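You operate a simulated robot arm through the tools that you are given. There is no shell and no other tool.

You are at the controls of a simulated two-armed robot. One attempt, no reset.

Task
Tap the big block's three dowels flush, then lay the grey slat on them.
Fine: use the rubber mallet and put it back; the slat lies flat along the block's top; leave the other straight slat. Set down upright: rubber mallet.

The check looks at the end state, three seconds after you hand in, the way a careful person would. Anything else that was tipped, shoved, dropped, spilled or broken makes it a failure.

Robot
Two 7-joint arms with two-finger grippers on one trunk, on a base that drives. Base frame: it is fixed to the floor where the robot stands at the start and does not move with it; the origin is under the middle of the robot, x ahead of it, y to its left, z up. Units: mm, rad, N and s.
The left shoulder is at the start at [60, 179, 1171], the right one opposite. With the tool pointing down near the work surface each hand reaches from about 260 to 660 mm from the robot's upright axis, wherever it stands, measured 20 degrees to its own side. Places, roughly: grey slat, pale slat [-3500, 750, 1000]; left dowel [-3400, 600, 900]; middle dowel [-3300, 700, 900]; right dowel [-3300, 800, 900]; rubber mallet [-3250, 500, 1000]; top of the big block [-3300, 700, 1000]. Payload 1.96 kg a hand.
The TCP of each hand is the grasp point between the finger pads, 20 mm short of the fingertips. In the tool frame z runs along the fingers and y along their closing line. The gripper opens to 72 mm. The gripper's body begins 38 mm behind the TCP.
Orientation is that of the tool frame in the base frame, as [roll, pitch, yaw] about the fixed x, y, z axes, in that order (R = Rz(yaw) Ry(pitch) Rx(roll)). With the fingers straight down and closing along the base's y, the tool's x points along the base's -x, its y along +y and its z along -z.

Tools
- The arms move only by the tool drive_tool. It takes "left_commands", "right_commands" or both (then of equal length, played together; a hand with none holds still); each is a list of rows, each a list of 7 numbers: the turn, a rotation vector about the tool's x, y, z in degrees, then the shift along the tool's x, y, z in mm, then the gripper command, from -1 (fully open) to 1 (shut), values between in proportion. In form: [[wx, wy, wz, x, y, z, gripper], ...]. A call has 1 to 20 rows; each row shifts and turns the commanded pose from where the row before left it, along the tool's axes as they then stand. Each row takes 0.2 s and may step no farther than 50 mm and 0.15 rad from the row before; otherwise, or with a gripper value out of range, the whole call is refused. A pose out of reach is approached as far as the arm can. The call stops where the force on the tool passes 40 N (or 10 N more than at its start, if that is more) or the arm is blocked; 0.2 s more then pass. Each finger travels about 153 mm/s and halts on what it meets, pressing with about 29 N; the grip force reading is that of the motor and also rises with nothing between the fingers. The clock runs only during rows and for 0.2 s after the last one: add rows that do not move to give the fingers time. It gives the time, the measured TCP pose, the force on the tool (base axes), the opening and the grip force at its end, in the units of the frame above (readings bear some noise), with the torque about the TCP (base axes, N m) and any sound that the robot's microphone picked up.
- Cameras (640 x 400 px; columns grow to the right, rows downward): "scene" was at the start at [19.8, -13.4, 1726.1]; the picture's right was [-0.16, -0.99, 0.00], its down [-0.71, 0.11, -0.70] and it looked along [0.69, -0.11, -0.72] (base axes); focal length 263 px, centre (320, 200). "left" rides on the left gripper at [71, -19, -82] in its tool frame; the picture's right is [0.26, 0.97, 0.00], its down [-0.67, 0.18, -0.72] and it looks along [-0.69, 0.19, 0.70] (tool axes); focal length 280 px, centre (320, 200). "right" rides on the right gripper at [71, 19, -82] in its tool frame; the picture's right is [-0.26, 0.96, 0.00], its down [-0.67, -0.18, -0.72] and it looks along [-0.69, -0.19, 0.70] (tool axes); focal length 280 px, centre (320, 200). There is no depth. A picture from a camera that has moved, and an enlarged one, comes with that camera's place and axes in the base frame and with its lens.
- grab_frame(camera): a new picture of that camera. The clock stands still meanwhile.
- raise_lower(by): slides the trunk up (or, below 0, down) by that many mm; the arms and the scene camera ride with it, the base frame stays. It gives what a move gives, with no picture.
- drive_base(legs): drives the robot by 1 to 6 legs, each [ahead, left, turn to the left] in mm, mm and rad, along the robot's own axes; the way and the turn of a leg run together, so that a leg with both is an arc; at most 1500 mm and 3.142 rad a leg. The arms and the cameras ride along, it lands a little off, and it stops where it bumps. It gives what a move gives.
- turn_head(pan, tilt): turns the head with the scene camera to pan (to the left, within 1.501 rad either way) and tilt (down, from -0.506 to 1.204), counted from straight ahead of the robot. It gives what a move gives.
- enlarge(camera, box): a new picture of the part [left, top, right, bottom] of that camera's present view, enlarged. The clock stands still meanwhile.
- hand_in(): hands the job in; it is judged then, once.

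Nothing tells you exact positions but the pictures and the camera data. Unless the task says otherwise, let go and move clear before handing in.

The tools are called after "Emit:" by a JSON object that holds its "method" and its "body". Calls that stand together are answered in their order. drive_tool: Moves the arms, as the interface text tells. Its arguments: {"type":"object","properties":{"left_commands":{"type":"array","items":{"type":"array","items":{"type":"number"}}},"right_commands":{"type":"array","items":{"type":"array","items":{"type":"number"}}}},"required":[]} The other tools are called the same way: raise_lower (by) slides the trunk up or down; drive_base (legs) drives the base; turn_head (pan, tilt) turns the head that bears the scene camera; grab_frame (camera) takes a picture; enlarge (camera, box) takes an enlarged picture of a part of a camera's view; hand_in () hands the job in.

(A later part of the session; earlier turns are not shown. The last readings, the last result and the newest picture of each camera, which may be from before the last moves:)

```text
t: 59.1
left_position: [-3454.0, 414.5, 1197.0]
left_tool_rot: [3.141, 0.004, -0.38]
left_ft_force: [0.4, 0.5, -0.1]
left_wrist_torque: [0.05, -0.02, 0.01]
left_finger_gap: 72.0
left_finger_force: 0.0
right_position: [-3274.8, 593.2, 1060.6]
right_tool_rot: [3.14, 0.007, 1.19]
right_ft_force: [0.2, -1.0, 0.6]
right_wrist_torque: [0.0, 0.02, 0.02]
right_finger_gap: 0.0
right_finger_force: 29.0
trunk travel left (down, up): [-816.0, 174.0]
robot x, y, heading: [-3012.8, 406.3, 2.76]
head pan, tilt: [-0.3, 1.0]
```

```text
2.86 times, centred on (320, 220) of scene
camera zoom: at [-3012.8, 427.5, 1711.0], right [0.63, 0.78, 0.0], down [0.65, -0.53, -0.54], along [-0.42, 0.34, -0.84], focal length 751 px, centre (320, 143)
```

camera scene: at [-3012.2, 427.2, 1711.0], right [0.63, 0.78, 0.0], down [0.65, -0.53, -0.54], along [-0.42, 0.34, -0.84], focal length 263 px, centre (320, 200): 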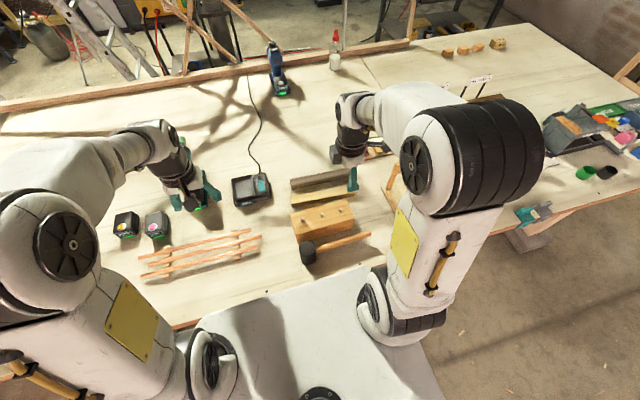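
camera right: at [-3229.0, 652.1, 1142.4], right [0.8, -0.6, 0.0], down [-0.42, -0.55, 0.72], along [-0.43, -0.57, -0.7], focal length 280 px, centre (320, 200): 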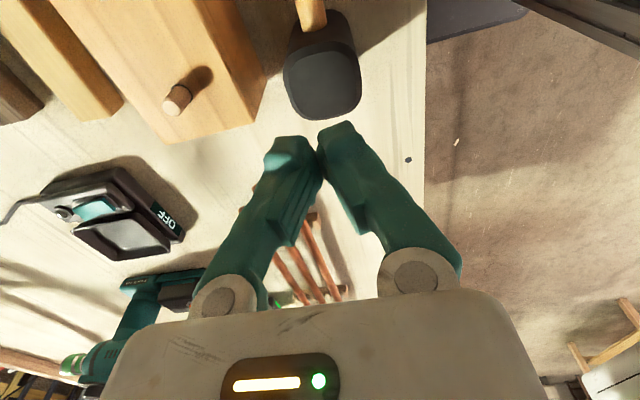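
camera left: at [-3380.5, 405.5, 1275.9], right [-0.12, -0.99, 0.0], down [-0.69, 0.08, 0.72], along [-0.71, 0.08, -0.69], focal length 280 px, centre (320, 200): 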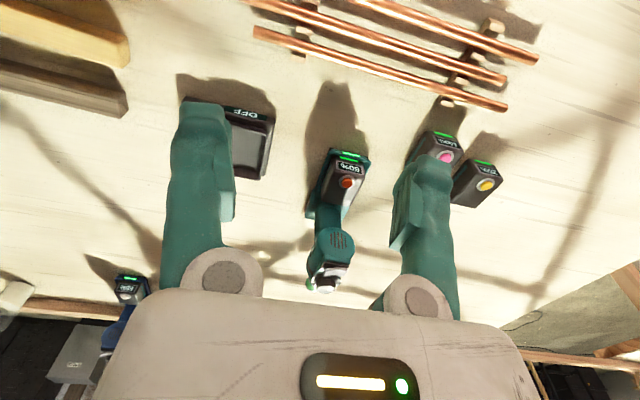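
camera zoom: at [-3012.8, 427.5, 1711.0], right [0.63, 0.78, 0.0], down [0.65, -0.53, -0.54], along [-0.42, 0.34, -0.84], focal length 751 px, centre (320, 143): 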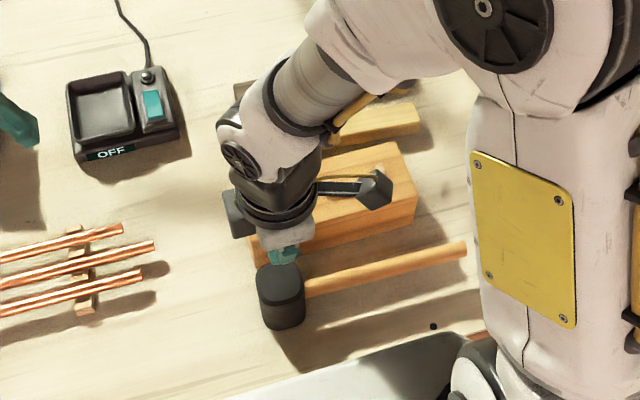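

The fingers slid off the head — the gap reads 0 and the mallet is still standing on the table. I'll check it carefully; next I'd grip the handle right beside the head instead.

Emit:
{"method": "enlarge", "body": {"camera": "right", "box": [220, 0, 412, 120]}}

Emit:
{"method": "enlarge", "body": {"camera": "scene", "box": [290, 200, 370, 255]}}

```text
3.33 times, centred on (316, 60) of right
camera zoom: at [-3229.0, 652.1, 1142.4], right [0.8, -0.6, 0.0], down [-0.42, -0.55, 0.72], along [-0.43, -0.57, -0.7], focal length 935 px, centre (333, 667)
```

zoom: 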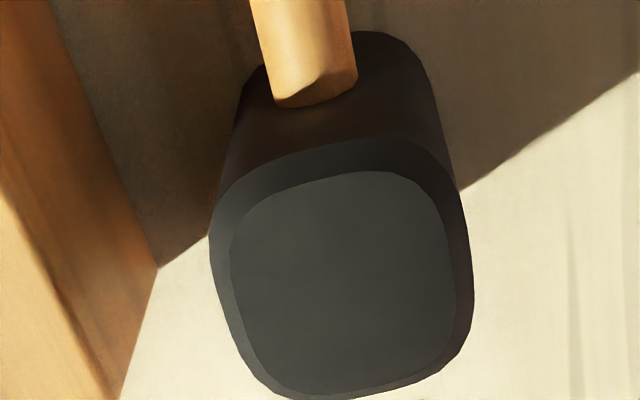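

```text
7.27 times, centred on (330, 228) of scene
camera zoom: at [-3012.8, 427.5, 1711.0], right [0.63, 0.78, 0.0], down [0.65, -0.53, -0.54], along [-0.42, 0.34, -0.84], focal length 1911 px, centre (247, 0)
```

zoom: 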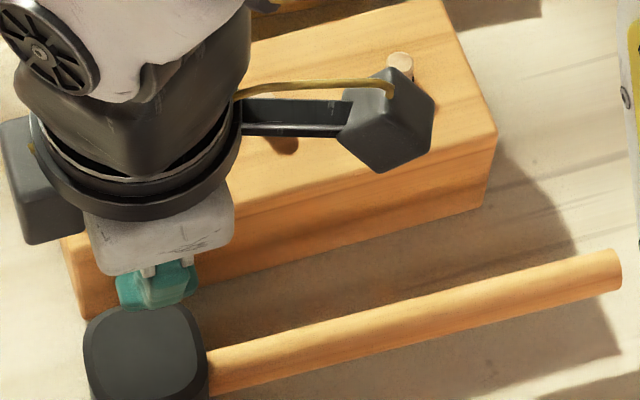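

The mallet still stands, only about 4 mm shifted, at about (-3274, 589), with the 17 mm handle axis near z 930. I'll open, move over the handle about 37 mm from the head's centre and look before descending.

Emit:
{"method": "drive_tool", "body": {"right_commands": [[0, 0, 1.4, 0, 0, 0, -1], [0, 0, 0, 17, 1.5, 0, -1], [0, 0, 0, 16, 1.5, 0, -1], [0, 0, 0, 0, 0, 30, -1], [0, 0, 0, 0, 0, 20, -1], [0, 0, 0, 0, 0, 0, -1]]}}

Emit:
{"method": "grab_frame", "body": {"camera": "right"}}

```text
t: 60.5
left_position: [-3454.2, 414.0, 1195.3]
left_tool_rot: [3.141, 0.006, -0.382]
left_ft_force: [-0.3, 0.9, -0.5]
left_wrist_torque: [-0.01, 0.01, -0.03]
left_finger_gap: 71.9
left_finger_force: 0.1
right_position: [-3257.1, 621.4, 1013.4]
right_tool_rot: [-3.141, 0.005, 1.165]
right_ft_force: [0.6, -0.4, 0.0]
right_wrist_torque: [0.0, -0.01, 0.02]
right_finger_gap: 72.0
right_finger_force: 0.0
trunk travel left (down, up): [-816.0, 174.0]
robot x, y, heading: [-3015.0, 407.2, 2.762]
head pan, tilt: [-0.3, 1.0]
```

```text
taken
camera right: at [-3210.3, 678.6, 1093.3], right [0.78, -0.62, 0.0], down [-0.43, -0.54, 0.72], along [-0.45, -0.56, -0.7], focal length 280 px, centre (320, 200)
```

right: 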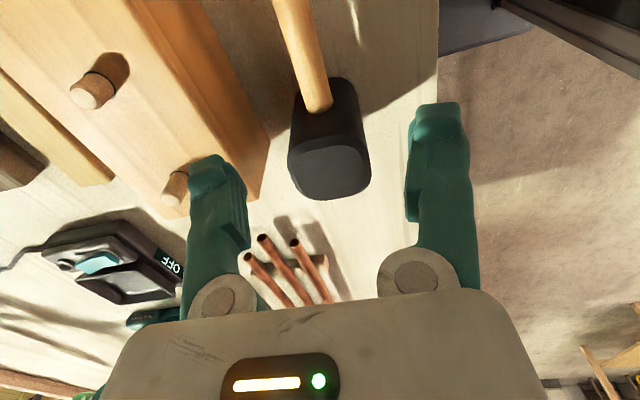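

The hand is over the handle at z 1013. I'll enlarge to see the exact spacing to the head's face.

Emit:
{"method": "enlarge", "body": {"camera": "right", "box": [240, 40, 400, 210]}}

Emit:
{"method": "enlarge", "body": {"camera": "scene", "box": [290, 190, 370, 260]}}

```text
2.35 times, centred on (320, 125) of right
camera zoom: at [-3210.3, 678.6, 1093.3], right [0.78, -0.62, 0.0], down [-0.43, -0.54, 0.72], along [-0.45, -0.56, -0.7], focal length 660 px, centre (320, 376)
```

zoom: 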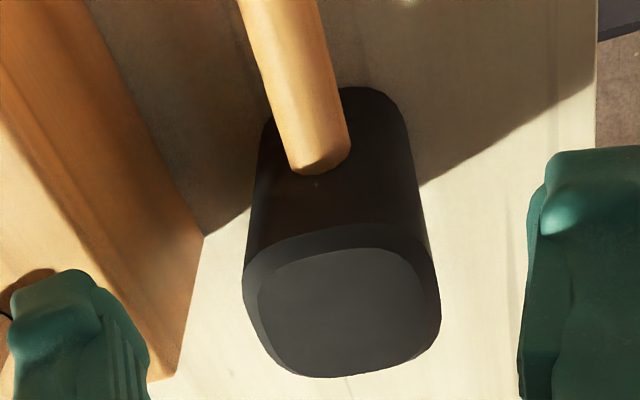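

```text
5.71 times, centred on (330, 225) of scene
camera zoom: at [-3011.6, 427.2, 1711.0], right [0.63, 0.78, 0.0], down [0.65, -0.53, -0.54], along [-0.42, 0.34, -0.84], focal length 1501 px, centre (263, 57)
```

zoom: 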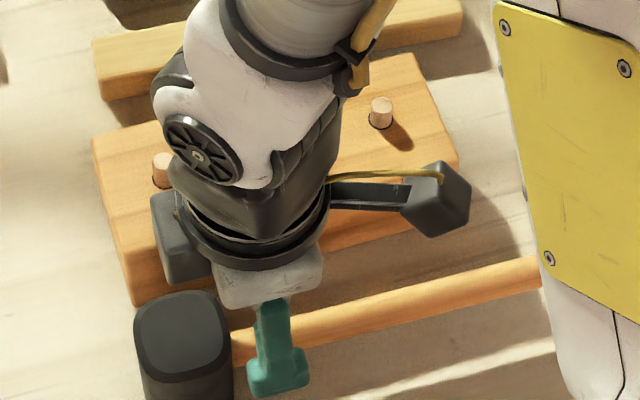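

The head's face is about 11 mm from the hand's centre line and the handle 3 mm to one side. I'll shift 3 mm each way, descend to z≈934 around the handle and close.

Emit:
{"method": "drive_tool", "body": {"right_commands": [[0, 0, 0, 3, -3, 0, -1], [0, 0, 0, 0, 0, 30, -1], [0, 0, 0, 0, 0, 30, -1], [0, 0, 0, 0, 0, 19, -1], [0, 0, 0, 0, 0, 0, -1]]}}

Emit:
{"method": "grab_frame", "body": {"camera": "right"}}

Emit:
{"method": "enlarge", "body": {"camera": "scene", "box": [290, 190, 370, 260]}}

```text
t: 61.7
left_position: [-3454.9, 414.4, 1194.4]
left_tool_rot: [3.141, 0.006, -0.38]
left_ft_force: [0.0, -0.2, -0.5]
left_wrist_torque: [0.02, -0.01, -0.01]
left_finger_gap: 72.1
left_finger_force: 0.1
right_position: [-3257.8, 626.5, 930.0]
right_tool_rot: [3.141, 0.002, 1.164]
right_ft_force: [-0.3, -0.4, -0.7]
right_wrist_torque: [-0.02, 0.03, 0.01]
right_finger_gap: 71.9
right_finger_force: 0.0
trunk travel left (down, up): [-816.0, 174.0]
robot x, y, heading: [-3012.3, 405.2, 2.762]
head pan, tilt: [-0.3, 1.0]
```

```text
taken
camera right: at [-3211.7, 684.0, 1011.8], right [0.78, -0.62, 0.0], down [-0.43, -0.54, 0.72], along [-0.45, -0.56, -0.7], focal length 280 px, centre (320, 200)
```

right: 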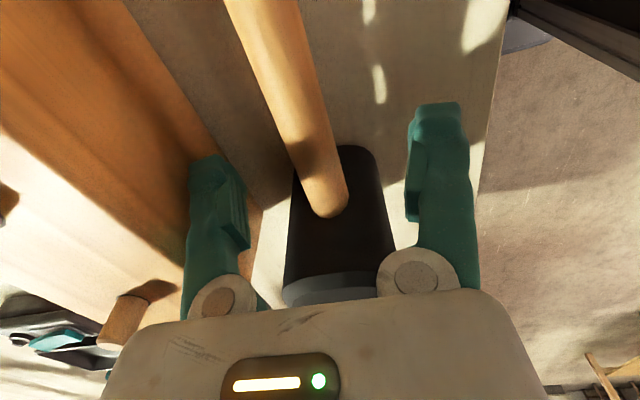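

```text
5.71 times, centred on (330, 225) of scene
camera zoom: at [-3012.7, 427.3, 1711.0], right [0.63, 0.78, 0.0], down [0.65, -0.53, -0.54], along [-0.42, 0.34, -0.84], focal length 1501 px, centre (263, 57)
```

zoom: 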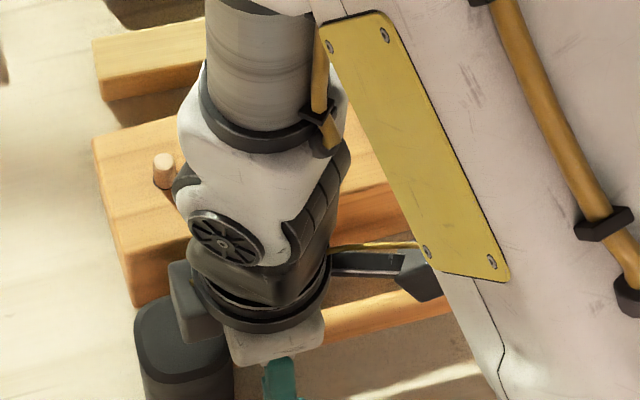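

The handle lies right between the pads. I'll close, let the grip settle, and check before lifting.

Emit:
{"method": "drive_tool", "body": {"right_commands": [[0, 0, 0, 0, 0, 0, 0.3], [0, 0, 0, 0, 0, 0, 1], [0, 0, 0, 0, 0, 0, 1], [0, 0, 0, 0, 0, 0, 1]]}}

Emit:
{"method": "grab_frame", "body": {"camera": "right"}}

```text
t: 62.7
left_position: [-3454.8, 413.9, 1194.6]
left_tool_rot: [-3.141, 0.005, -0.38]
left_ft_force: [-0.2, 0.7, 1.0]
left_wrist_torque: [0.01, 0.02, 0.02]
left_finger_gap: 72.1
left_finger_force: 0.0
right_position: [-3257.1, 626.0, 932.0]
right_tool_rot: [3.14, 0.005, 1.166]
right_ft_force: [-1.1, 0.2, 0.1]
right_wrist_torque: [0.05, -0.04, 0.01]
right_finger_gap: 17.0
right_finger_force: 29.2
trunk travel left (down, up): [-816.0, 174.0]
robot x, y, heading: [-3014.6, 404.2, 2.757]
head pan, tilt: [-0.3, 1.0]
```

```text
taken
camera right: at [-3211.9, 684.0, 1012.0], right [0.78, -0.62, 0.0], down [-0.43, -0.54, 0.72], along [-0.45, -0.56, -0.7], focal length 280 px, centre (320, 200)
```

right: 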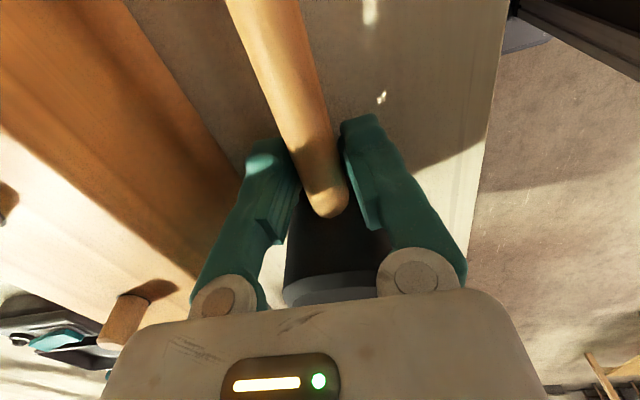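

Grip on the handle is 17 mm, 29 N. I'll lift a little, slowly, and check whether the mallet comes along level.

Emit:
{"method": "drive_tool", "body": {"right_commands": [[0, 0, 0, 0, 0, -4, 1], [0, 0, 0, 0, 0, -6, 1], [0, 0, 0, 0, 0, -10, 1], [0, 0, 0, 0, 0, 0, 1]]}}

Emit:
{"method": "grab_frame", "body": {"camera": "right"}}

Emit:
{"method": "enlarge", "body": {"camera": "scene", "box": [290, 190, 370, 260]}}

```text
t: 63.7
left_position: [-3455.0, 414.6, 1195.2]
left_tool_rot: [-3.139, 0.005, -0.379]
left_ft_force: [-0.6, 0.0, -0.9]
left_wrist_torque: [-0.01, 0.04, 0.01]
left_finger_gap: 72.0
left_finger_force: 0.1
right_position: [-3259.2, 625.4, 951.6]
right_tool_rot: [3.139, 0.006, 1.167]
right_ft_force: [0.2, -0.2, -2.2]
right_wrist_torque: [0.04, -0.04, 0.0]
right_finger_gap: 17.2
right_finger_force: 28.7
trunk travel left (down, up): [-816.0, 174.0]
robot x, y, heading: [-3011.7, 408.9, 2.761]
head pan, tilt: [-0.3, 1.0]
```

```text
taken
camera right: at [-3212.7, 683.5, 1032.4], right [0.78, -0.62, 0.0], down [-0.43, -0.54, 0.72], along [-0.45, -0.56, -0.7], focal length 280 px, centre (320, 200)
```

right: 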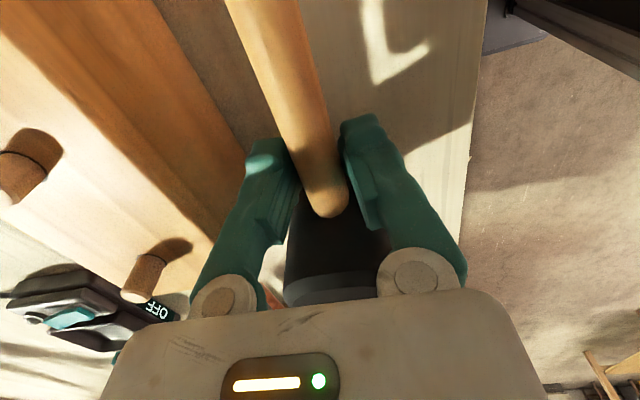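

```text
5.71 times, centred on (330, 225) of scene
camera zoom: at [-3013.0, 427.6, 1710.9], right [0.63, 0.78, 0.0], down [0.65, -0.53, -0.54], along [-0.42, 0.34, -0.84], focal length 1501 px, centre (263, 57)
```

zoom: 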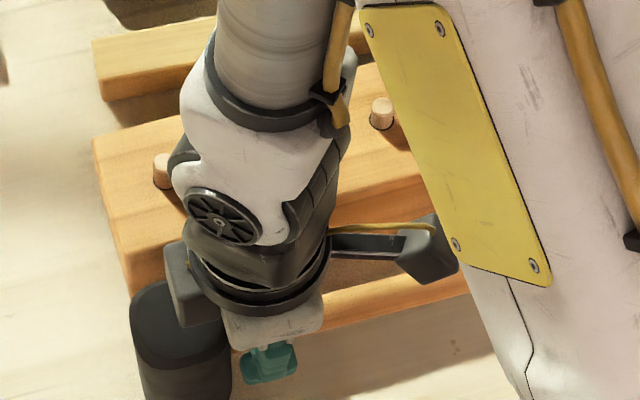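

The mallet came up level with the hand (about 2 N weight). I'll raise it clear and carry it over the left dowel, keeping the head's face well above.

Emit:
{"method": "drive_tool", "body": {"right_commands": [[0, 0, 0, 0, 0, -30, 1], [0, 0, 0, 0, 0, -40, 1], [0, 0, 0, 0, 0, -38, 1], [0, 0, 0, 0, 0, 0, 1], [0, 0, 0, 1, -24, 0, 1], [0, 0, 0, 1, -25, 0, 1], [0, 0, 0, 1, -25, 0, 1], [0, 0, 0, 1, -24, 0, 1], [0, 0, 0, 0, 0, 0, 1]]}}

Emit:
{"method": "grab_frame", "body": {"camera": "right"}}

Emit:
{"method": "enlarge", "body": {"camera": "scene", "box": [270, 150, 400, 250]}}

Emit:
{"method": "grab_frame", "body": {"camera": "left"}}

```text
t: 65.7
left_position: [-3453.1, 415.4, 1195.5]
left_tool_rot: [-3.142, 0.007, -0.381]
left_ft_force: [1.1, 0.2, -0.5]
left_wrist_torque: [-0.02, -0.03, -0.01]
left_finger_gap: 72.0
left_finger_force: 0.2
right_position: [-3348.4, 667.9, 1060.4]
right_tool_rot: [-3.141, 0.004, 1.166]
right_ft_force: [0.1, -0.2, -2.7]
right_wrist_torque: [0.08, -0.02, -0.02]
right_finger_gap: 17.3
right_finger_force: 28.9
trunk travel left (down, up): [-816.0, 174.0]
robot x, y, heading: [-3014.6, 406.8, 2.758]
head pan, tilt: [-0.3, 1.0]
```

```text
taken
camera right: at [-3301.7, 726.4, 1141.7], right [0.78, -0.62, 0.0], down [-0.43, -0.54, 0.72], along [-0.45, -0.56, -0.7], focal length 280 px, centre (320, 200)
```

right: 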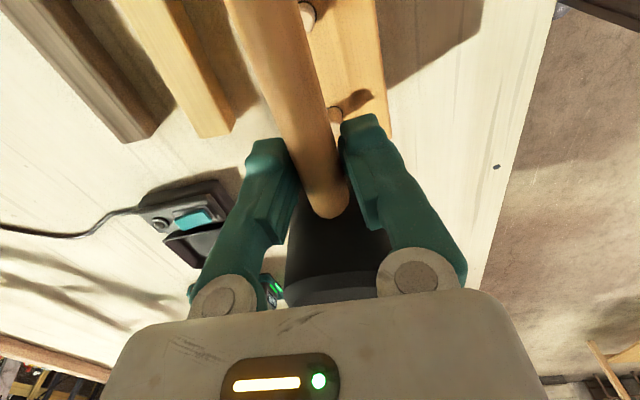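

```text
4.00 times, centred on (335, 200) of scene
camera zoom: at [-3012.2, 427.2, 1711.0], right [0.63, 0.78, 0.0], down [0.65, -0.53, -0.54], along [-0.42, 0.34, -0.84], focal length 1051 px, centre (260, 200)
```

zoom: 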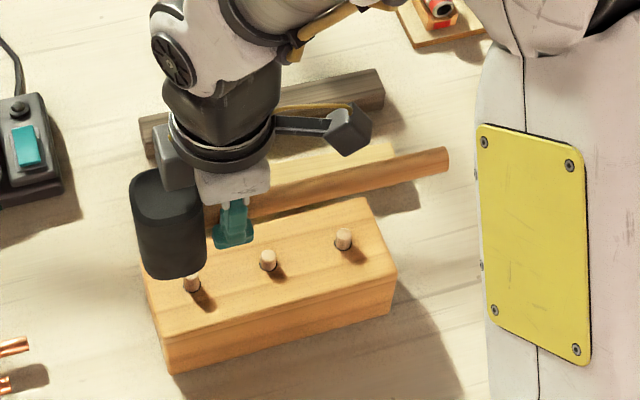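

```text
taken
camera left: at [-3380.5, 405.4, 1275.9], right [-0.12, -0.99, 0.0], down [-0.69, 0.08, 0.72], along [-0.71, 0.08, -0.69], focal length 280 px, centre (320, 200)
```

left: 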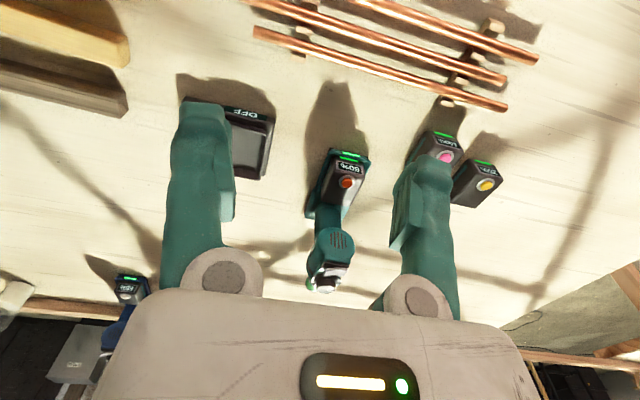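

The mallet head is above the left dowel with the face about 57 mm over the block. I'll come down to about 10 mm over the dowel and give a first tap.

Emit:
{"method": "drive_tool", "body": {"right_commands": [[0, 0, 0, 0, 0, 20, 1], [0, 0, 0, 0, 0, 0, 1], [0, 0, 0, 0, 0, 40, 1]]}}

Emit:
{"method": "enlarge", "body": {"camera": "scene", "box": [270, 150, 400, 250]}}

Emit:
{"method": "grab_frame", "body": {"camera": "right"}}

```text
t: 66.5
left_position: [-3453.0, 414.7, 1196.8]
left_tool_rot: [-3.141, 0.007, -0.383]
left_ft_force: [0.3, 0.2, -1.3]
left_wrist_torque: [0.01, 0.01, 0.04]
left_finger_gap: 72.3
left_finger_force: 0.1
right_position: [-3348.8, 667.8, 1002.0]
right_tool_rot: [-3.136, 0.006, 1.164]
right_ft_force: [0.5, 4.6, 25.2]
right_wrist_torque: [-0.25, 0.12, 0.0]
right_finger_gap: 17.1
right_finger_force: 29.5
trunk travel left (down, up): [-816.0, 174.0]
robot x, y, heading: [-3014.4, 404.4, 2.758]
head pan, tilt: [-0.3, 1.0]
```

```text
4.00 times, centred on (335, 200) of scene
camera zoom: at [-3009.5, 426.9, 1711.8], right [0.63, 0.78, 0.0], down [0.65, -0.53, -0.54], along [-0.42, 0.34, -0.84], focal length 1051 px, centre (260, 200)
```

zoom: 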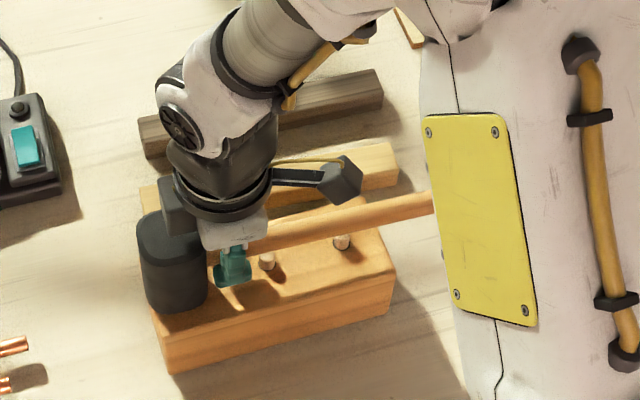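

```text
taken
camera right: at [-3300.4, 724.9, 1083.7], right [0.78, -0.62, 0.0], down [-0.43, -0.55, 0.72], along [-0.45, -0.56, -0.69], focal length 280 px, centre (320, 200)
```

right: 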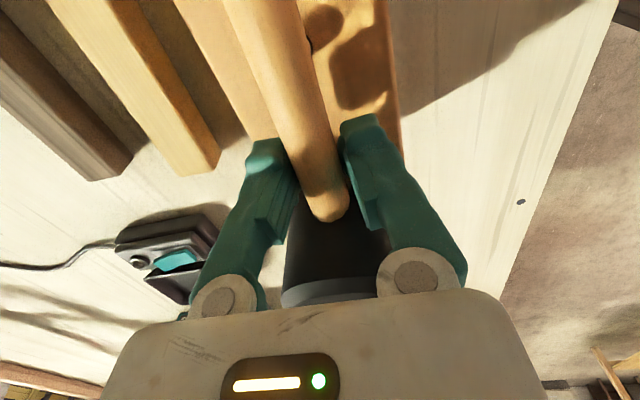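

The hand came down to z 1002 with 25 N upward, so the face appears to have reached the block's top. I'll lift the mallet off and look at the left dowel.

Emit:
{"method": "drive_tool", "body": {"right_commands": [[0, 0, 0, 0, 0, -20, 1], [0, 0, 0, 0, 0, -40, 1], [0, 0, 0, 0, 0, -10, 1], [0, 0, 0, 0, -30, 0, 1], [0, 0, 0, 0, -40, 0, 1], [0, 0, 0, 0, -10, 0, 1], [0, 0, 0, 0, 0, 0, 1]]}}

Emit:
{"method": "enlarge", "body": {"camera": "scene", "box": [290, 180, 386, 240]}}

Emit:
{"method": "grab_frame", "body": {"camera": "right"}}

```text
t: 68.1
left_position: [-3453.3, 413.7, 1195.0]
left_tool_rot: [3.141, 0.004, -0.38]
left_ft_force: [-0.5, 0.9, 0.3]
left_wrist_torque: [-0.01, -0.02, -0.02]
left_finger_gap: 72.4
left_finger_force: 0.2
right_position: [-3424.7, 700.9, 1072.1]
right_tool_rot: [3.139, 0.006, 1.165]
right_ft_force: [-0.2, -1.3, -3.0]
right_wrist_torque: [0.08, 0.02, -0.01]
right_finger_gap: 17.5
right_finger_force: 28.4
trunk travel left (down, up): [-816.0, 174.0]
robot x, y, heading: [-3016.2, 403.3, 2.762]
head pan, tilt: [-0.3, 1.0]
```

```text
6.67 times, centred on (338, 210) of scene
camera zoom: at [-3012.8, 427.6, 1710.9], right [0.63, 0.78, 0.0], down [0.65, -0.53, -0.54], along [-0.42, 0.34, -0.84], focal length 1751 px, centre (200, 133)
```

zoom: 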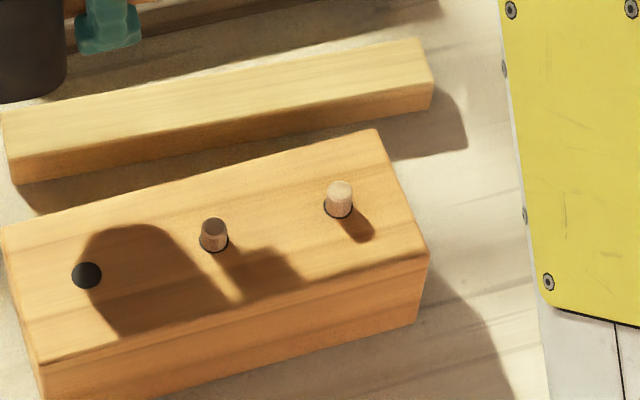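

```text
taken
camera right: at [-3377.4, 758.8, 1152.4], right [0.78, -0.62, 0.0], down [-0.43, -0.54, 0.72], along [-0.44, -0.56, -0.7], focal length 280 px, centre (320, 200)
```

right: 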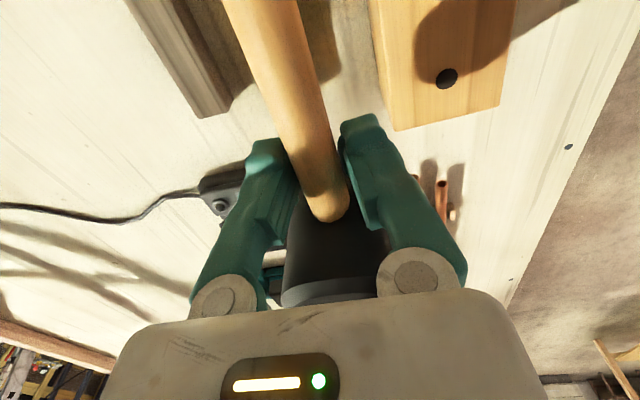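

The left dowel's place now looks like a dark disc; I need to see whether the dowel is flush, sunk or gone.

Emit:
{"method": "enlarge", "body": {"camera": "scene", "box": [294, 205, 326, 230]}}

Emit:
{"method": "enlarge", "body": {"camera": "right", "box": [400, 30, 500, 130]}}

Emit:
{"method": "grab_frame", "body": {"camera": "scene"}}

```text
16.00 times, centred on (310, 218) of scene
camera zoom: at [-3012.8, 427.6, 1710.9], right [0.63, 0.78, 0.0], down [0.65, -0.53, -0.54], along [-0.42, 0.34, -0.84], focal length 4203 px, centre (480, -80)
```

zoom: 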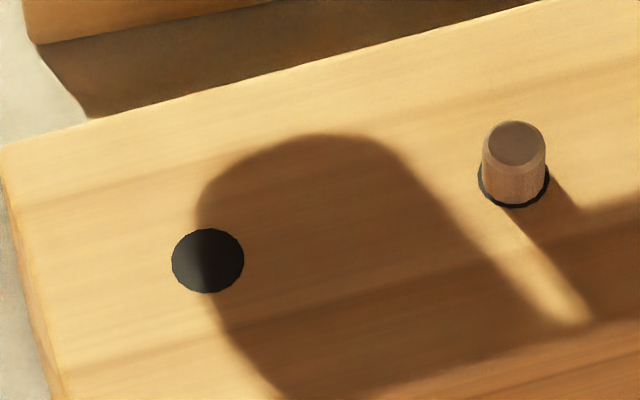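

```text
4.00 times, centred on (450, 80) of right
camera zoom: at [-3377.4, 758.8, 1152.4], right [0.78, -0.62, 0.0], down [-0.43, -0.54, 0.72], along [-0.44, -0.56, -0.7], focal length 1122 px, centre (-200, 680)
```

zoom: 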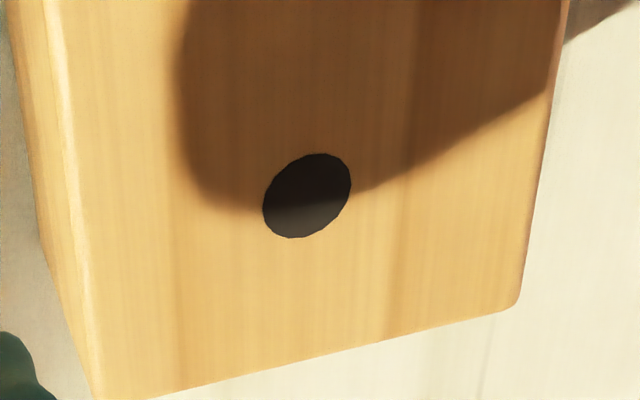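

```text
taken
camera scene: at [-3012.8, 427.6, 1710.9], right [0.63, 0.78, 0.0], down [0.65, -0.53, -0.54], along [-0.42, 0.34, -0.84], focal length 263 px, centre (320, 200)
```

scene: 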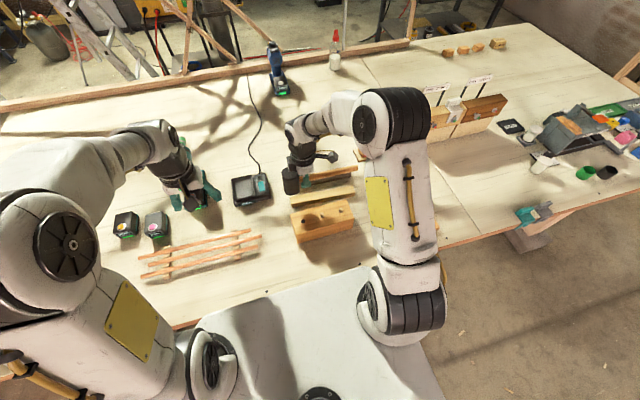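

The left dowel is flush: the dark disc is the flat ring at the hole's mouth, lying in the block's top plane. Next I move over the middle dowel and give it the same tap.

Emit:
{"method": "drive_tool", "body": {"right_commands": [[0, 0, 0, 16, 20.7, 0, 1], [0, 0, 0, 16, 20.7, 0, 1], [0, 0, 0, 16, 20.7, 0, 1], [0, 0, 0, 16, 20.7, 0, 1], [0, 0, 0, 0, 0, 0, 1]]}}

Emit:
{"method": "enlarge", "body": {"camera": "scene", "box": [290, 165, 386, 240]}}

Emit:
{"method": "grab_frame", "body": {"camera": "right"}}

```text
t: 69.3
left_position: [-3455.9, 414.4, 1195.0]
left_tool_rot: [-3.14, 0.004, -0.381]
left_ft_force: [-0.5, 0.0, 0.7]
left_wrist_torque: [0.02, 0.0, 0.02]
left_finger_gap: 72.1
left_finger_force: 0.0
right_position: [-3321.4, 727.0, 1072.2]
right_tool_rot: [3.139, 0.003, 1.166]
right_ft_force: [-0.3, 0.4, -2.6]
right_wrist_torque: [0.05, -0.05, 0.0]
right_finger_gap: 17.3
right_finger_force: 28.8
trunk travel left (down, up): [-816.0, 174.0]
robot x, y, heading: [-3014.2, 402.5, 2.764]
head pan, tilt: [-0.3, 1.0]
```

```text
5.33 times, centred on (338, 202) of scene
camera zoom: at [-3013.7, 427.6, 1710.9], right [0.63, 0.78, 0.0], down [0.65, -0.53, -0.54], along [-0.42, 0.34, -0.84], focal length 1401 px, centre (224, 187)
```

zoom: 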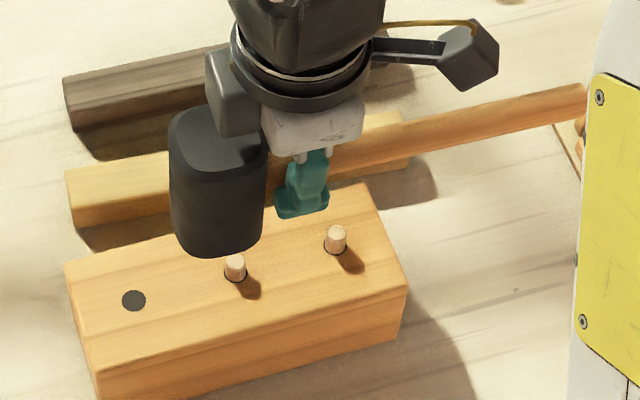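

```text
taken
camera right: at [-3274.8, 784.1, 1152.6], right [0.78, -0.62, 0.0], down [-0.43, -0.54, 0.72], along [-0.44, -0.56, -0.7], focal length 280 px, centre (320, 200)
```

right: 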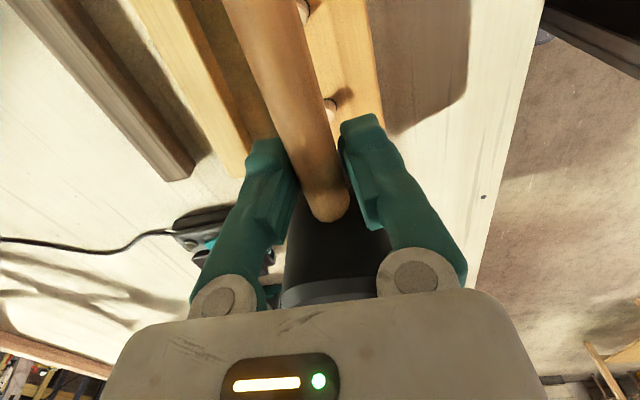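

The head is right over the middle dowel. I come down and tap.

Emit:
{"method": "drive_tool", "body": {"right_commands": [[0, 0, 0, 0, 0, 32, 1], [0, 0, 0, 0, 0, 0, 1], [0, 0, 0, 0, 0, 40, 1]]}}

Emit:
{"method": "enlarge", "body": {"camera": "scene", "box": [290, 165, 386, 240]}}

```text
t: 70.1
left_position: [-3452.5, 413.5, 1196.1]
left_tool_rot: [3.141, 0.008, -0.382]
left_ft_force: [0.7, -0.3, 0.0]
left_wrist_torque: [-0.01, 0.02, 0.0]
left_finger_gap: 72.0
left_finger_force: 0.1
right_position: [-3317.9, 727.4, 997.4]
right_tool_rot: [-3.134, 0.004, 1.165]
right_ft_force: [-2.1, 3.2, 25.0]
right_wrist_torque: [-0.41, 0.24, -0.01]
right_finger_gap: 17.8
right_finger_force: 29.2
trunk travel left (down, up): [-816.0, 174.0]
robot x, y, heading: [-3014.7, 406.4, 2.759]
head pan, tilt: [-0.3, 1.0]
```

```text
5.33 times, centred on (338, 202) of scene
camera zoom: at [-3009.9, 425.7, 1711.8], right [0.63, 0.78, 0.0], down [0.65, -0.53, -0.54], along [-0.42, 0.34, -0.84], focal length 1401 px, centre (224, 187)
```

zoom: 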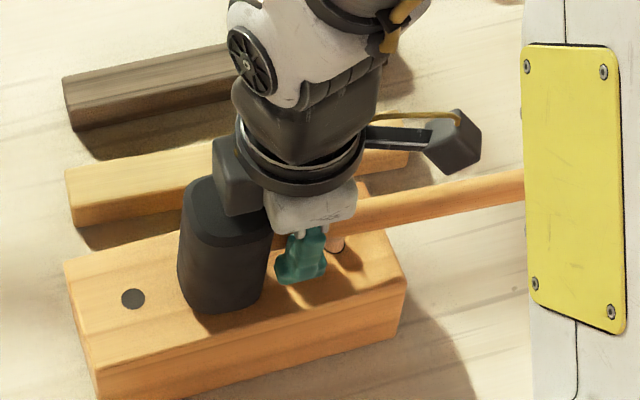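

The face is down on the block again at 25 N. I'll lift off sideways and check the middle dowel and how the mallet sits in the grip.

Emit:
{"method": "drive_tool", "body": {"right_commands": [[0, 0, 0, 0, 0, -20, 1], [0, 0, 0, 0, 0, -40, 1], [0, 0, 0, 0, 0, -15, 1], [0, 0, 0, 0, -30, 0, 1], [0, 0, 0, 0, -40, 0, 1], [0, 0, 0, 0, -10, 0, 1], [0, 0, 0, 0, 0, 0, 1]]}}

Emit:
{"method": "enlarge", "body": {"camera": "scene", "box": [290, 165, 386, 240]}}

Emit:
{"method": "grab_frame", "body": {"camera": "right"}}

```text
t: 71.7
left_position: [-3453.6, 414.0, 1194.6]
left_tool_rot: [-3.141, 0.006, -0.381]
left_ft_force: [-0.1, 0.5, 0.8]
left_wrist_torque: [0.01, 0.03, -0.02]
left_finger_gap: 72.0
left_finger_force: 0.0
right_position: [-3393.0, 757.9, 1072.8]
right_tool_rot: [3.14, 0.005, 1.164]
right_ft_force: [0.1, 0.3, -4.2]
right_wrist_torque: [0.06, -0.05, 0.02]
right_finger_gap: 17.1
right_finger_force: 29.2
trunk travel left (down, up): [-816.0, 174.0]
robot x, y, heading: [-3009.3, 406.3, 2.759]
head pan, tilt: [-0.3, 1.0]
```

```text
5.33 times, centred on (338, 202) of scene
camera zoom: at [-3012.9, 427.6, 1710.9], right [0.63, 0.78, 0.0], down [0.65, -0.53, -0.54], along [-0.42, 0.34, -0.84], focal length 1401 px, centre (224, 187)
```

zoom: 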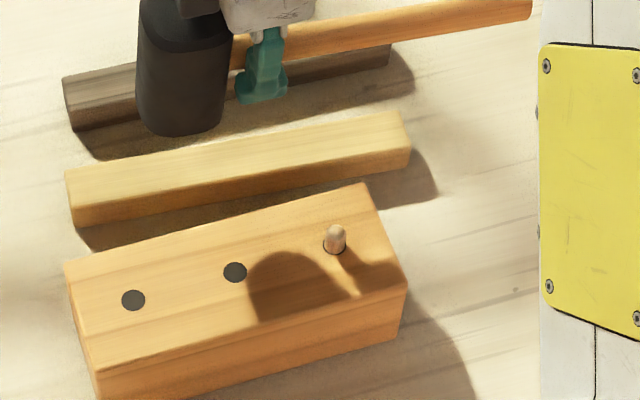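

```text
taken
camera right: at [-3347.4, 816.3, 1153.4], right [0.78, -0.62, 0.0], down [-0.43, -0.54, 0.72], along [-0.45, -0.56, -0.7], focal length 280 px, centre (320, 200)
```

right: 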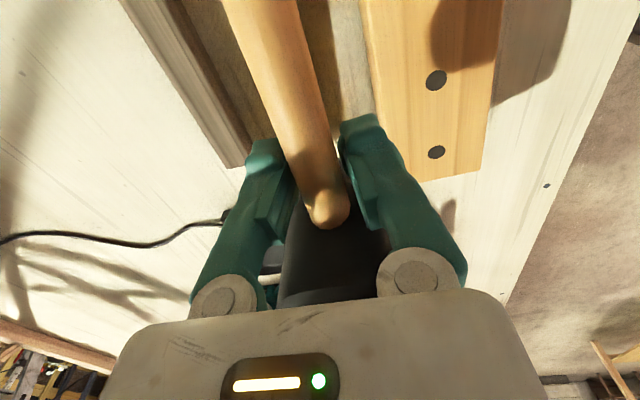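

Left and middle dowels are both flush now. The mallet seems to have tilted or slid slightly in the fingers, so I'll take a closer look before the third tap.

Emit:
{"method": "enlarge", "body": {"camera": "scene", "box": [290, 120, 386, 200]}}

Emit:
{"method": "enlarge", "body": {"camera": "right", "box": [220, 60, 440, 320]}}

Emit:
{"method": "enlarge", "body": {"camera": "left", "box": [0, 0, 160, 100]}}

```text
5.00 times, centred on (338, 160) of scene
camera zoom: at [-3012.9, 427.6, 1710.9], right [0.63, 0.78, 0.0], down [0.65, -0.53, -0.54], along [-0.42, 0.34, -0.84], focal length 1314 px, centre (230, 400)
```

zoom: 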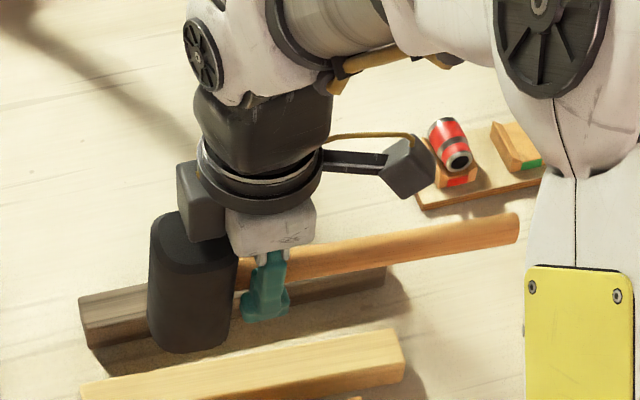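

```text
1.54 times, centred on (330, 190) of right
camera zoom: at [-3347.4, 816.3, 1153.4], right [0.78, -0.62, 0.0], down [-0.43, -0.54, 0.72], along [-0.45, -0.56, -0.7], focal length 431 px, centre (305, 215)
```

zoom: 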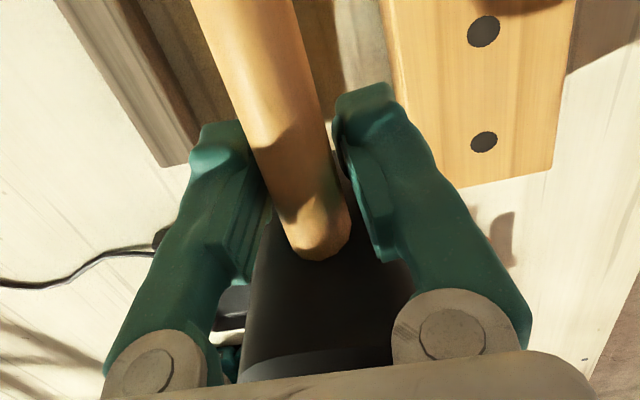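

```text
4.00 times, centred on (80, 50) of left
camera zoom: at [-3381.0, 405.8, 1275.7], right [-0.12, -0.99, 0.0], down [-0.69, 0.08, 0.72], along [-0.71, 0.08, -0.69], focal length 1122 px, centre (1280, 800)
```

zoom: 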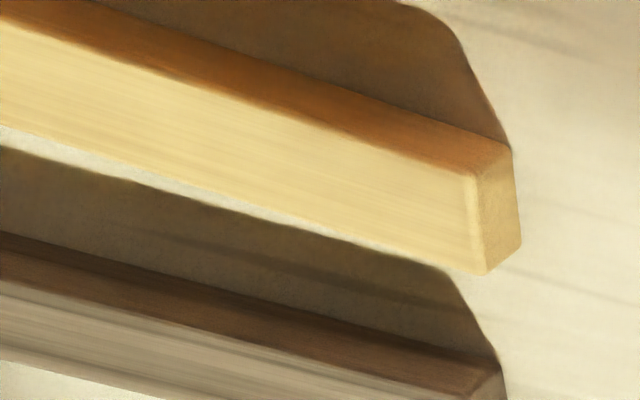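

The head has tilted up about 3° in the grip from the strikes. For the right dowel I'll pitch the hand 3.3° the other way so the face is level, first moving over the dowel.

Emit:
{"method": "drive_tool", "body": {"right_commands": [[0, 0, 0, 15.4, 19.1, 0, 1], [0, 0, 0, 15.4, 19.1, 0, 1], [0, 0, 0, 15.4, 19.1, 0, 1], [0, 0, 0, 15.3, 19.1, 0, 1], [0, 3.3, 0, 0, 0, 0, 1], [0, 0, 0, 0, 0, 0, 1]]}}

Emit:
{"method": "enlarge", "body": {"camera": "scene", "box": [290, 150, 418, 240]}}

```text
t: 73.1
left_position: [-3454.3, 415.9, 1195.2]
left_tool_rot: [3.141, 0.006, -0.382]
left_ft_force: [0.2, 0.5, -0.1]
left_wrist_torque: [0.03, -0.01, 0.0]
left_finger_gap: 72.3
left_finger_force: 0.1
right_position: [-3298.7, 783.6, 1074.6]
right_tool_rot: [-3.141, -0.054, 1.166]
right_ft_force: [-0.1, -0.1, -2.7]
right_wrist_torque: [0.08, -0.01, 0.0]
right_finger_gap: 17.3
right_finger_force: 29.2
trunk travel left (down, up): [-816.0, 174.0]
robot x, y, heading: [-3014.1, 406.0, 2.76]
head pan, tilt: [-0.3, 1.0]
```

```text
4.44 times, centred on (354, 195) of scene
camera zoom: at [-3012.9, 428.0, 1710.9], right [0.63, 0.78, 0.0], down [0.65, -0.53, -0.54], along [-0.42, 0.34, -0.84], focal length 1168 px, centre (169, 222)
```

zoom: 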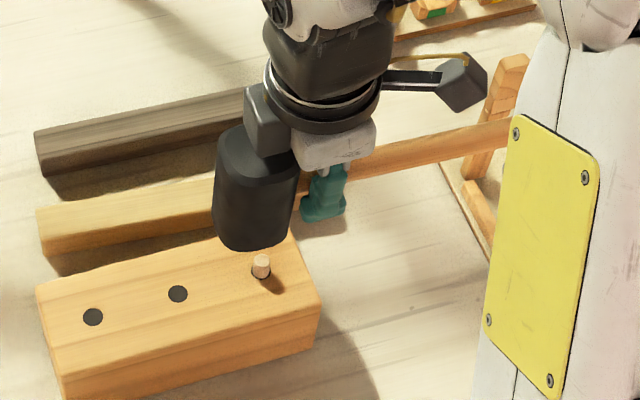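

The face is over the right dowel and the handle's end clears the little wooden stand's upright by about 80 mm. I come down and tap.

Emit:
{"method": "drive_tool", "body": {"right_commands": [[0, 0, 0, -1.8, 0, 34, 1], [0, 0, 0, 0, 0, 0, 1], [0, 0, 0, -2.3, 0, 42, 1]]}}

Emit:
{"method": "enlarge", "body": {"camera": "scene", "box": [290, 150, 418, 240]}}

```text
t: 73.9
left_position: [-3453.7, 414.6, 1196.5]
left_tool_rot: [3.141, 0.006, -0.381]
left_ft_force: [0.6, -0.2, 0.4]
left_wrist_torque: [-0.03, 0.01, 0.01]
left_finger_gap: 72.1
left_finger_force: 0.0
right_position: [-3300.0, 784.9, 999.0]
right_tool_rot: [-3.139, -0.055, 1.164]
right_ft_force: [1.4, 1.9, 15.3]
right_wrist_torque: [-0.22, -0.02, 0.01]
right_finger_gap: 17.3
right_finger_force: 29.4
trunk travel left (down, up): [-816.0, 174.0]
robot x, y, heading: [-3014.1, 407.2, 2.761]
head pan, tilt: [-0.3, 1.0]
```

```text
4.44 times, centred on (354, 195) of scene
camera zoom: at [-3010.8, 426.4, 1711.7], right [0.63, 0.78, 0.0], down [0.65, -0.53, -0.54], along [-0.42, 0.34, -0.84], focal length 1168 px, centre (169, 222)
```

zoom: 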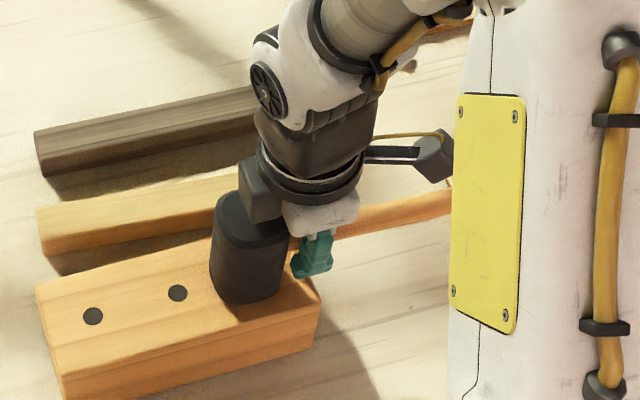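

The face is down on the block at 15 N. I'll lift off and bring the mallet towards me to uncover the right dowel.

Emit:
{"method": "drive_tool", "body": {"right_commands": [[0, 0, 0, 1.1, 0, -20, 1], [0, 0, 0, 2.2, 0, -40, 1], [0, 0, 0, 0.8, 0, -15, 1], [0, 0, 0, 0, 30, 0, 1], [0, 0, 0, 0, 40, 0, 1], [0, 0, 0, 0, 32, 0, 1], [0, 0, 0, 0, 0, 0, 1]]}}

Emit:
{"method": "enlarge", "body": {"camera": "scene", "box": [290, 165, 386, 240]}}

Emit:
{"method": "grab_frame", "body": {"camera": "scene"}}

Emit:
{"method": "grab_frame", "body": {"camera": "right"}}

```text
t: 75.5
left_position: [-3454.3, 414.6, 1193.9]
left_tool_rot: [-3.141, 0.004, -0.378]
left_ft_force: [0.4, 0.3, 0.0]
left_wrist_torque: [0.0, 0.02, 0.0]
left_finger_gap: 72.0
left_finger_force: 0.1
right_position: [-3206.8, 742.9, 1072.0]
right_tool_rot: [-3.141, -0.051, 1.165]
right_ft_force: [0.6, -0.4, -3.4]
right_wrist_torque: [0.1, -0.02, -0.01]
right_finger_gap: 17.3
right_finger_force: 28.6
trunk travel left (down, up): [-816.0, 174.0]
robot x, y, heading: [-3015.9, 406.3, 2.756]
head pan, tilt: [-0.3, 1.0]
```

```text
5.33 times, centred on (338, 202) of scene
camera zoom: at [-3013.5, 428.2, 1710.9], right [0.63, 0.78, 0.0], down [0.65, -0.53, -0.54], along [-0.42, 0.34, -0.84], focal length 1401 px, centre (224, 187)
```

zoom: 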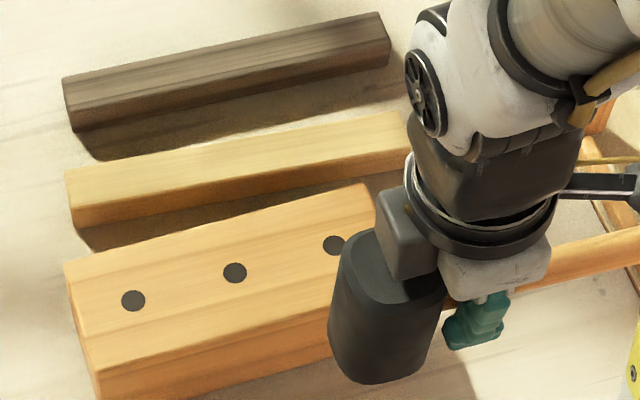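

```text
taken
camera scene: at [-3013.5, 428.2, 1710.9], right [0.63, 0.78, 0.0], down [0.65, -0.53, -0.54], along [-0.42, 0.34, -0.84], focal length 263 px, centre (320, 200)
```

scene: 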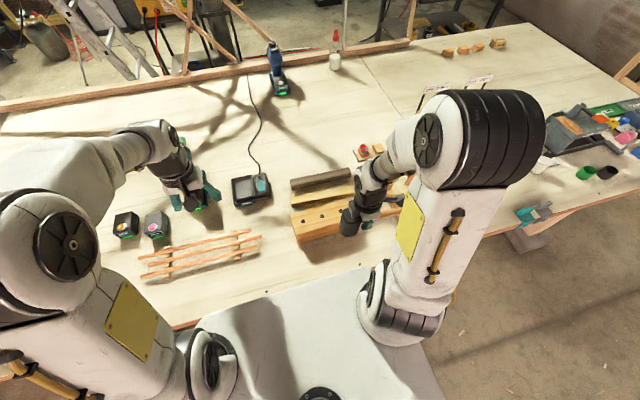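

```text
taken
camera right: at [-3161.1, 796.3, 1156.9], right [0.78, -0.62, -0.01], down [-0.45, -0.58, 0.68], along [-0.43, -0.53, -0.73], focal length 280 px, centre (320, 200)
```

right: 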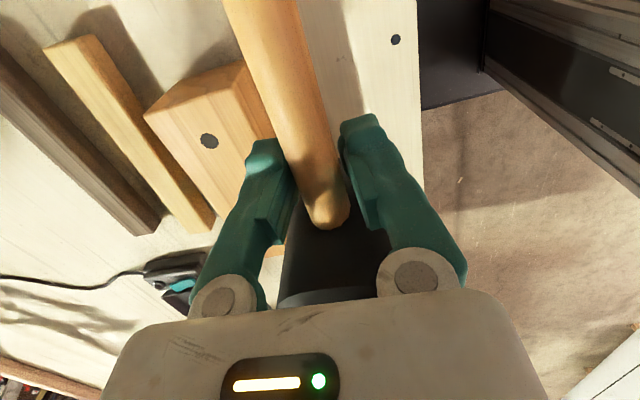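

All three dowels are now flush with the block's top. Before setting the mallet down, I'll look closely at how level it hangs in the grip.

Emit:
{"method": "enlarge", "body": {"camera": "scene", "box": [330, 170, 420, 245]}}

Emit:
{"method": "enlarge", "body": {"camera": "right", "box": [200, 0, 440, 320]}}

```text
5.33 times, centred on (375, 208) of scene
camera zoom: at [-3013.5, 428.2, 1710.9], right [0.63, 0.78, 0.0], down [0.65, -0.53, -0.54], along [-0.42, 0.34, -0.84], focal length 1401 px, centre (27, 160)
```

zoom: 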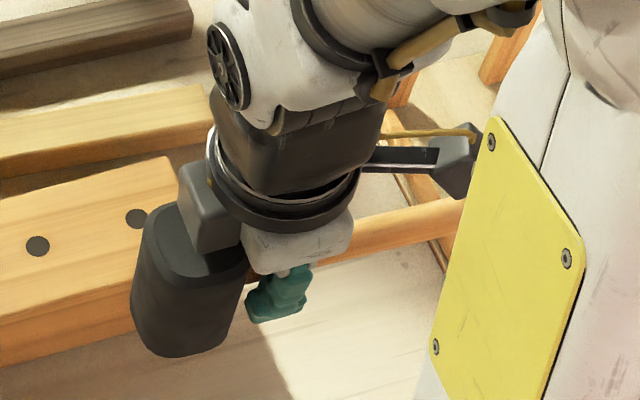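

```text
1.25 times, centred on (320, 160) of right
camera zoom: at [-3161.1, 796.3, 1156.9], right [0.78, -0.62, -0.01], down [-0.45, -0.58, 0.68], along [-0.43, -0.53, -0.73], focal length 350 px, centre (320, 250)
```

zoom: 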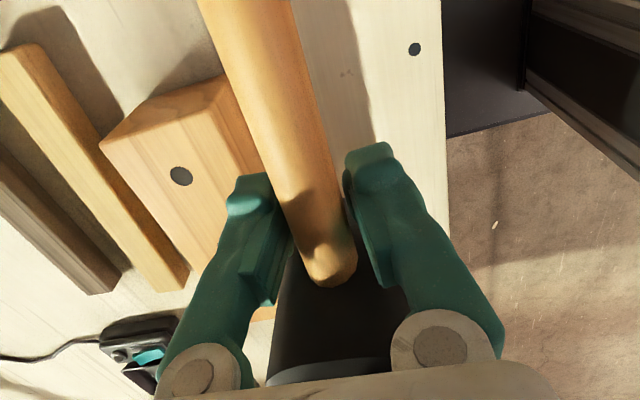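

I want a finer measurement of the handle's slope to know the mallet's tilt before setting it down.

Emit:
{"method": "enlarge", "body": {"camera": "scene", "box": [382, 196, 422, 221]}}

Emit:
{"method": "enlarge", "body": {"camera": "scene", "box": [342, 196, 390, 241]}}

```text
16.00 times, centred on (402, 208) of scene
camera zoom: at [-3013.5, 428.2, 1710.9], right [0.63, 0.78, 0.0], down [0.65, -0.53, -0.54], along [-0.42, 0.34, -0.84], focal length 4203 px, centre (-992, 64)
```

zoom: 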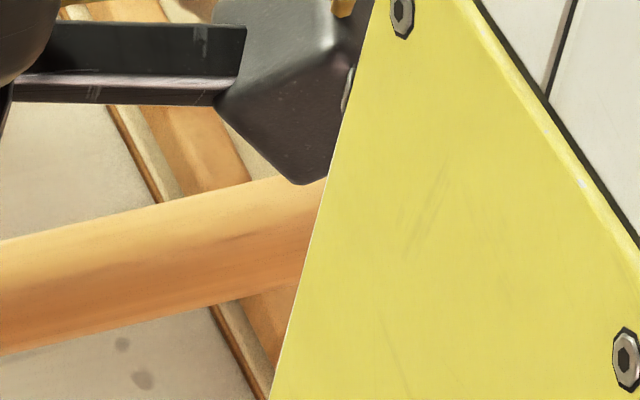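

```text
8.89 times, centred on (366, 218) of scene
camera zoom: at [-3013.5, 428.2, 1710.9], right [0.63, 0.78, 0.0], down [0.65, -0.53, -0.54], along [-0.42, 0.34, -0.84], focal length 2335 px, centre (-89, 36)
```

zoom: 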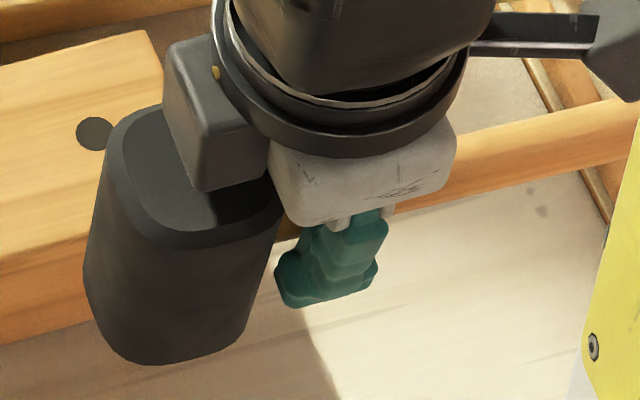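

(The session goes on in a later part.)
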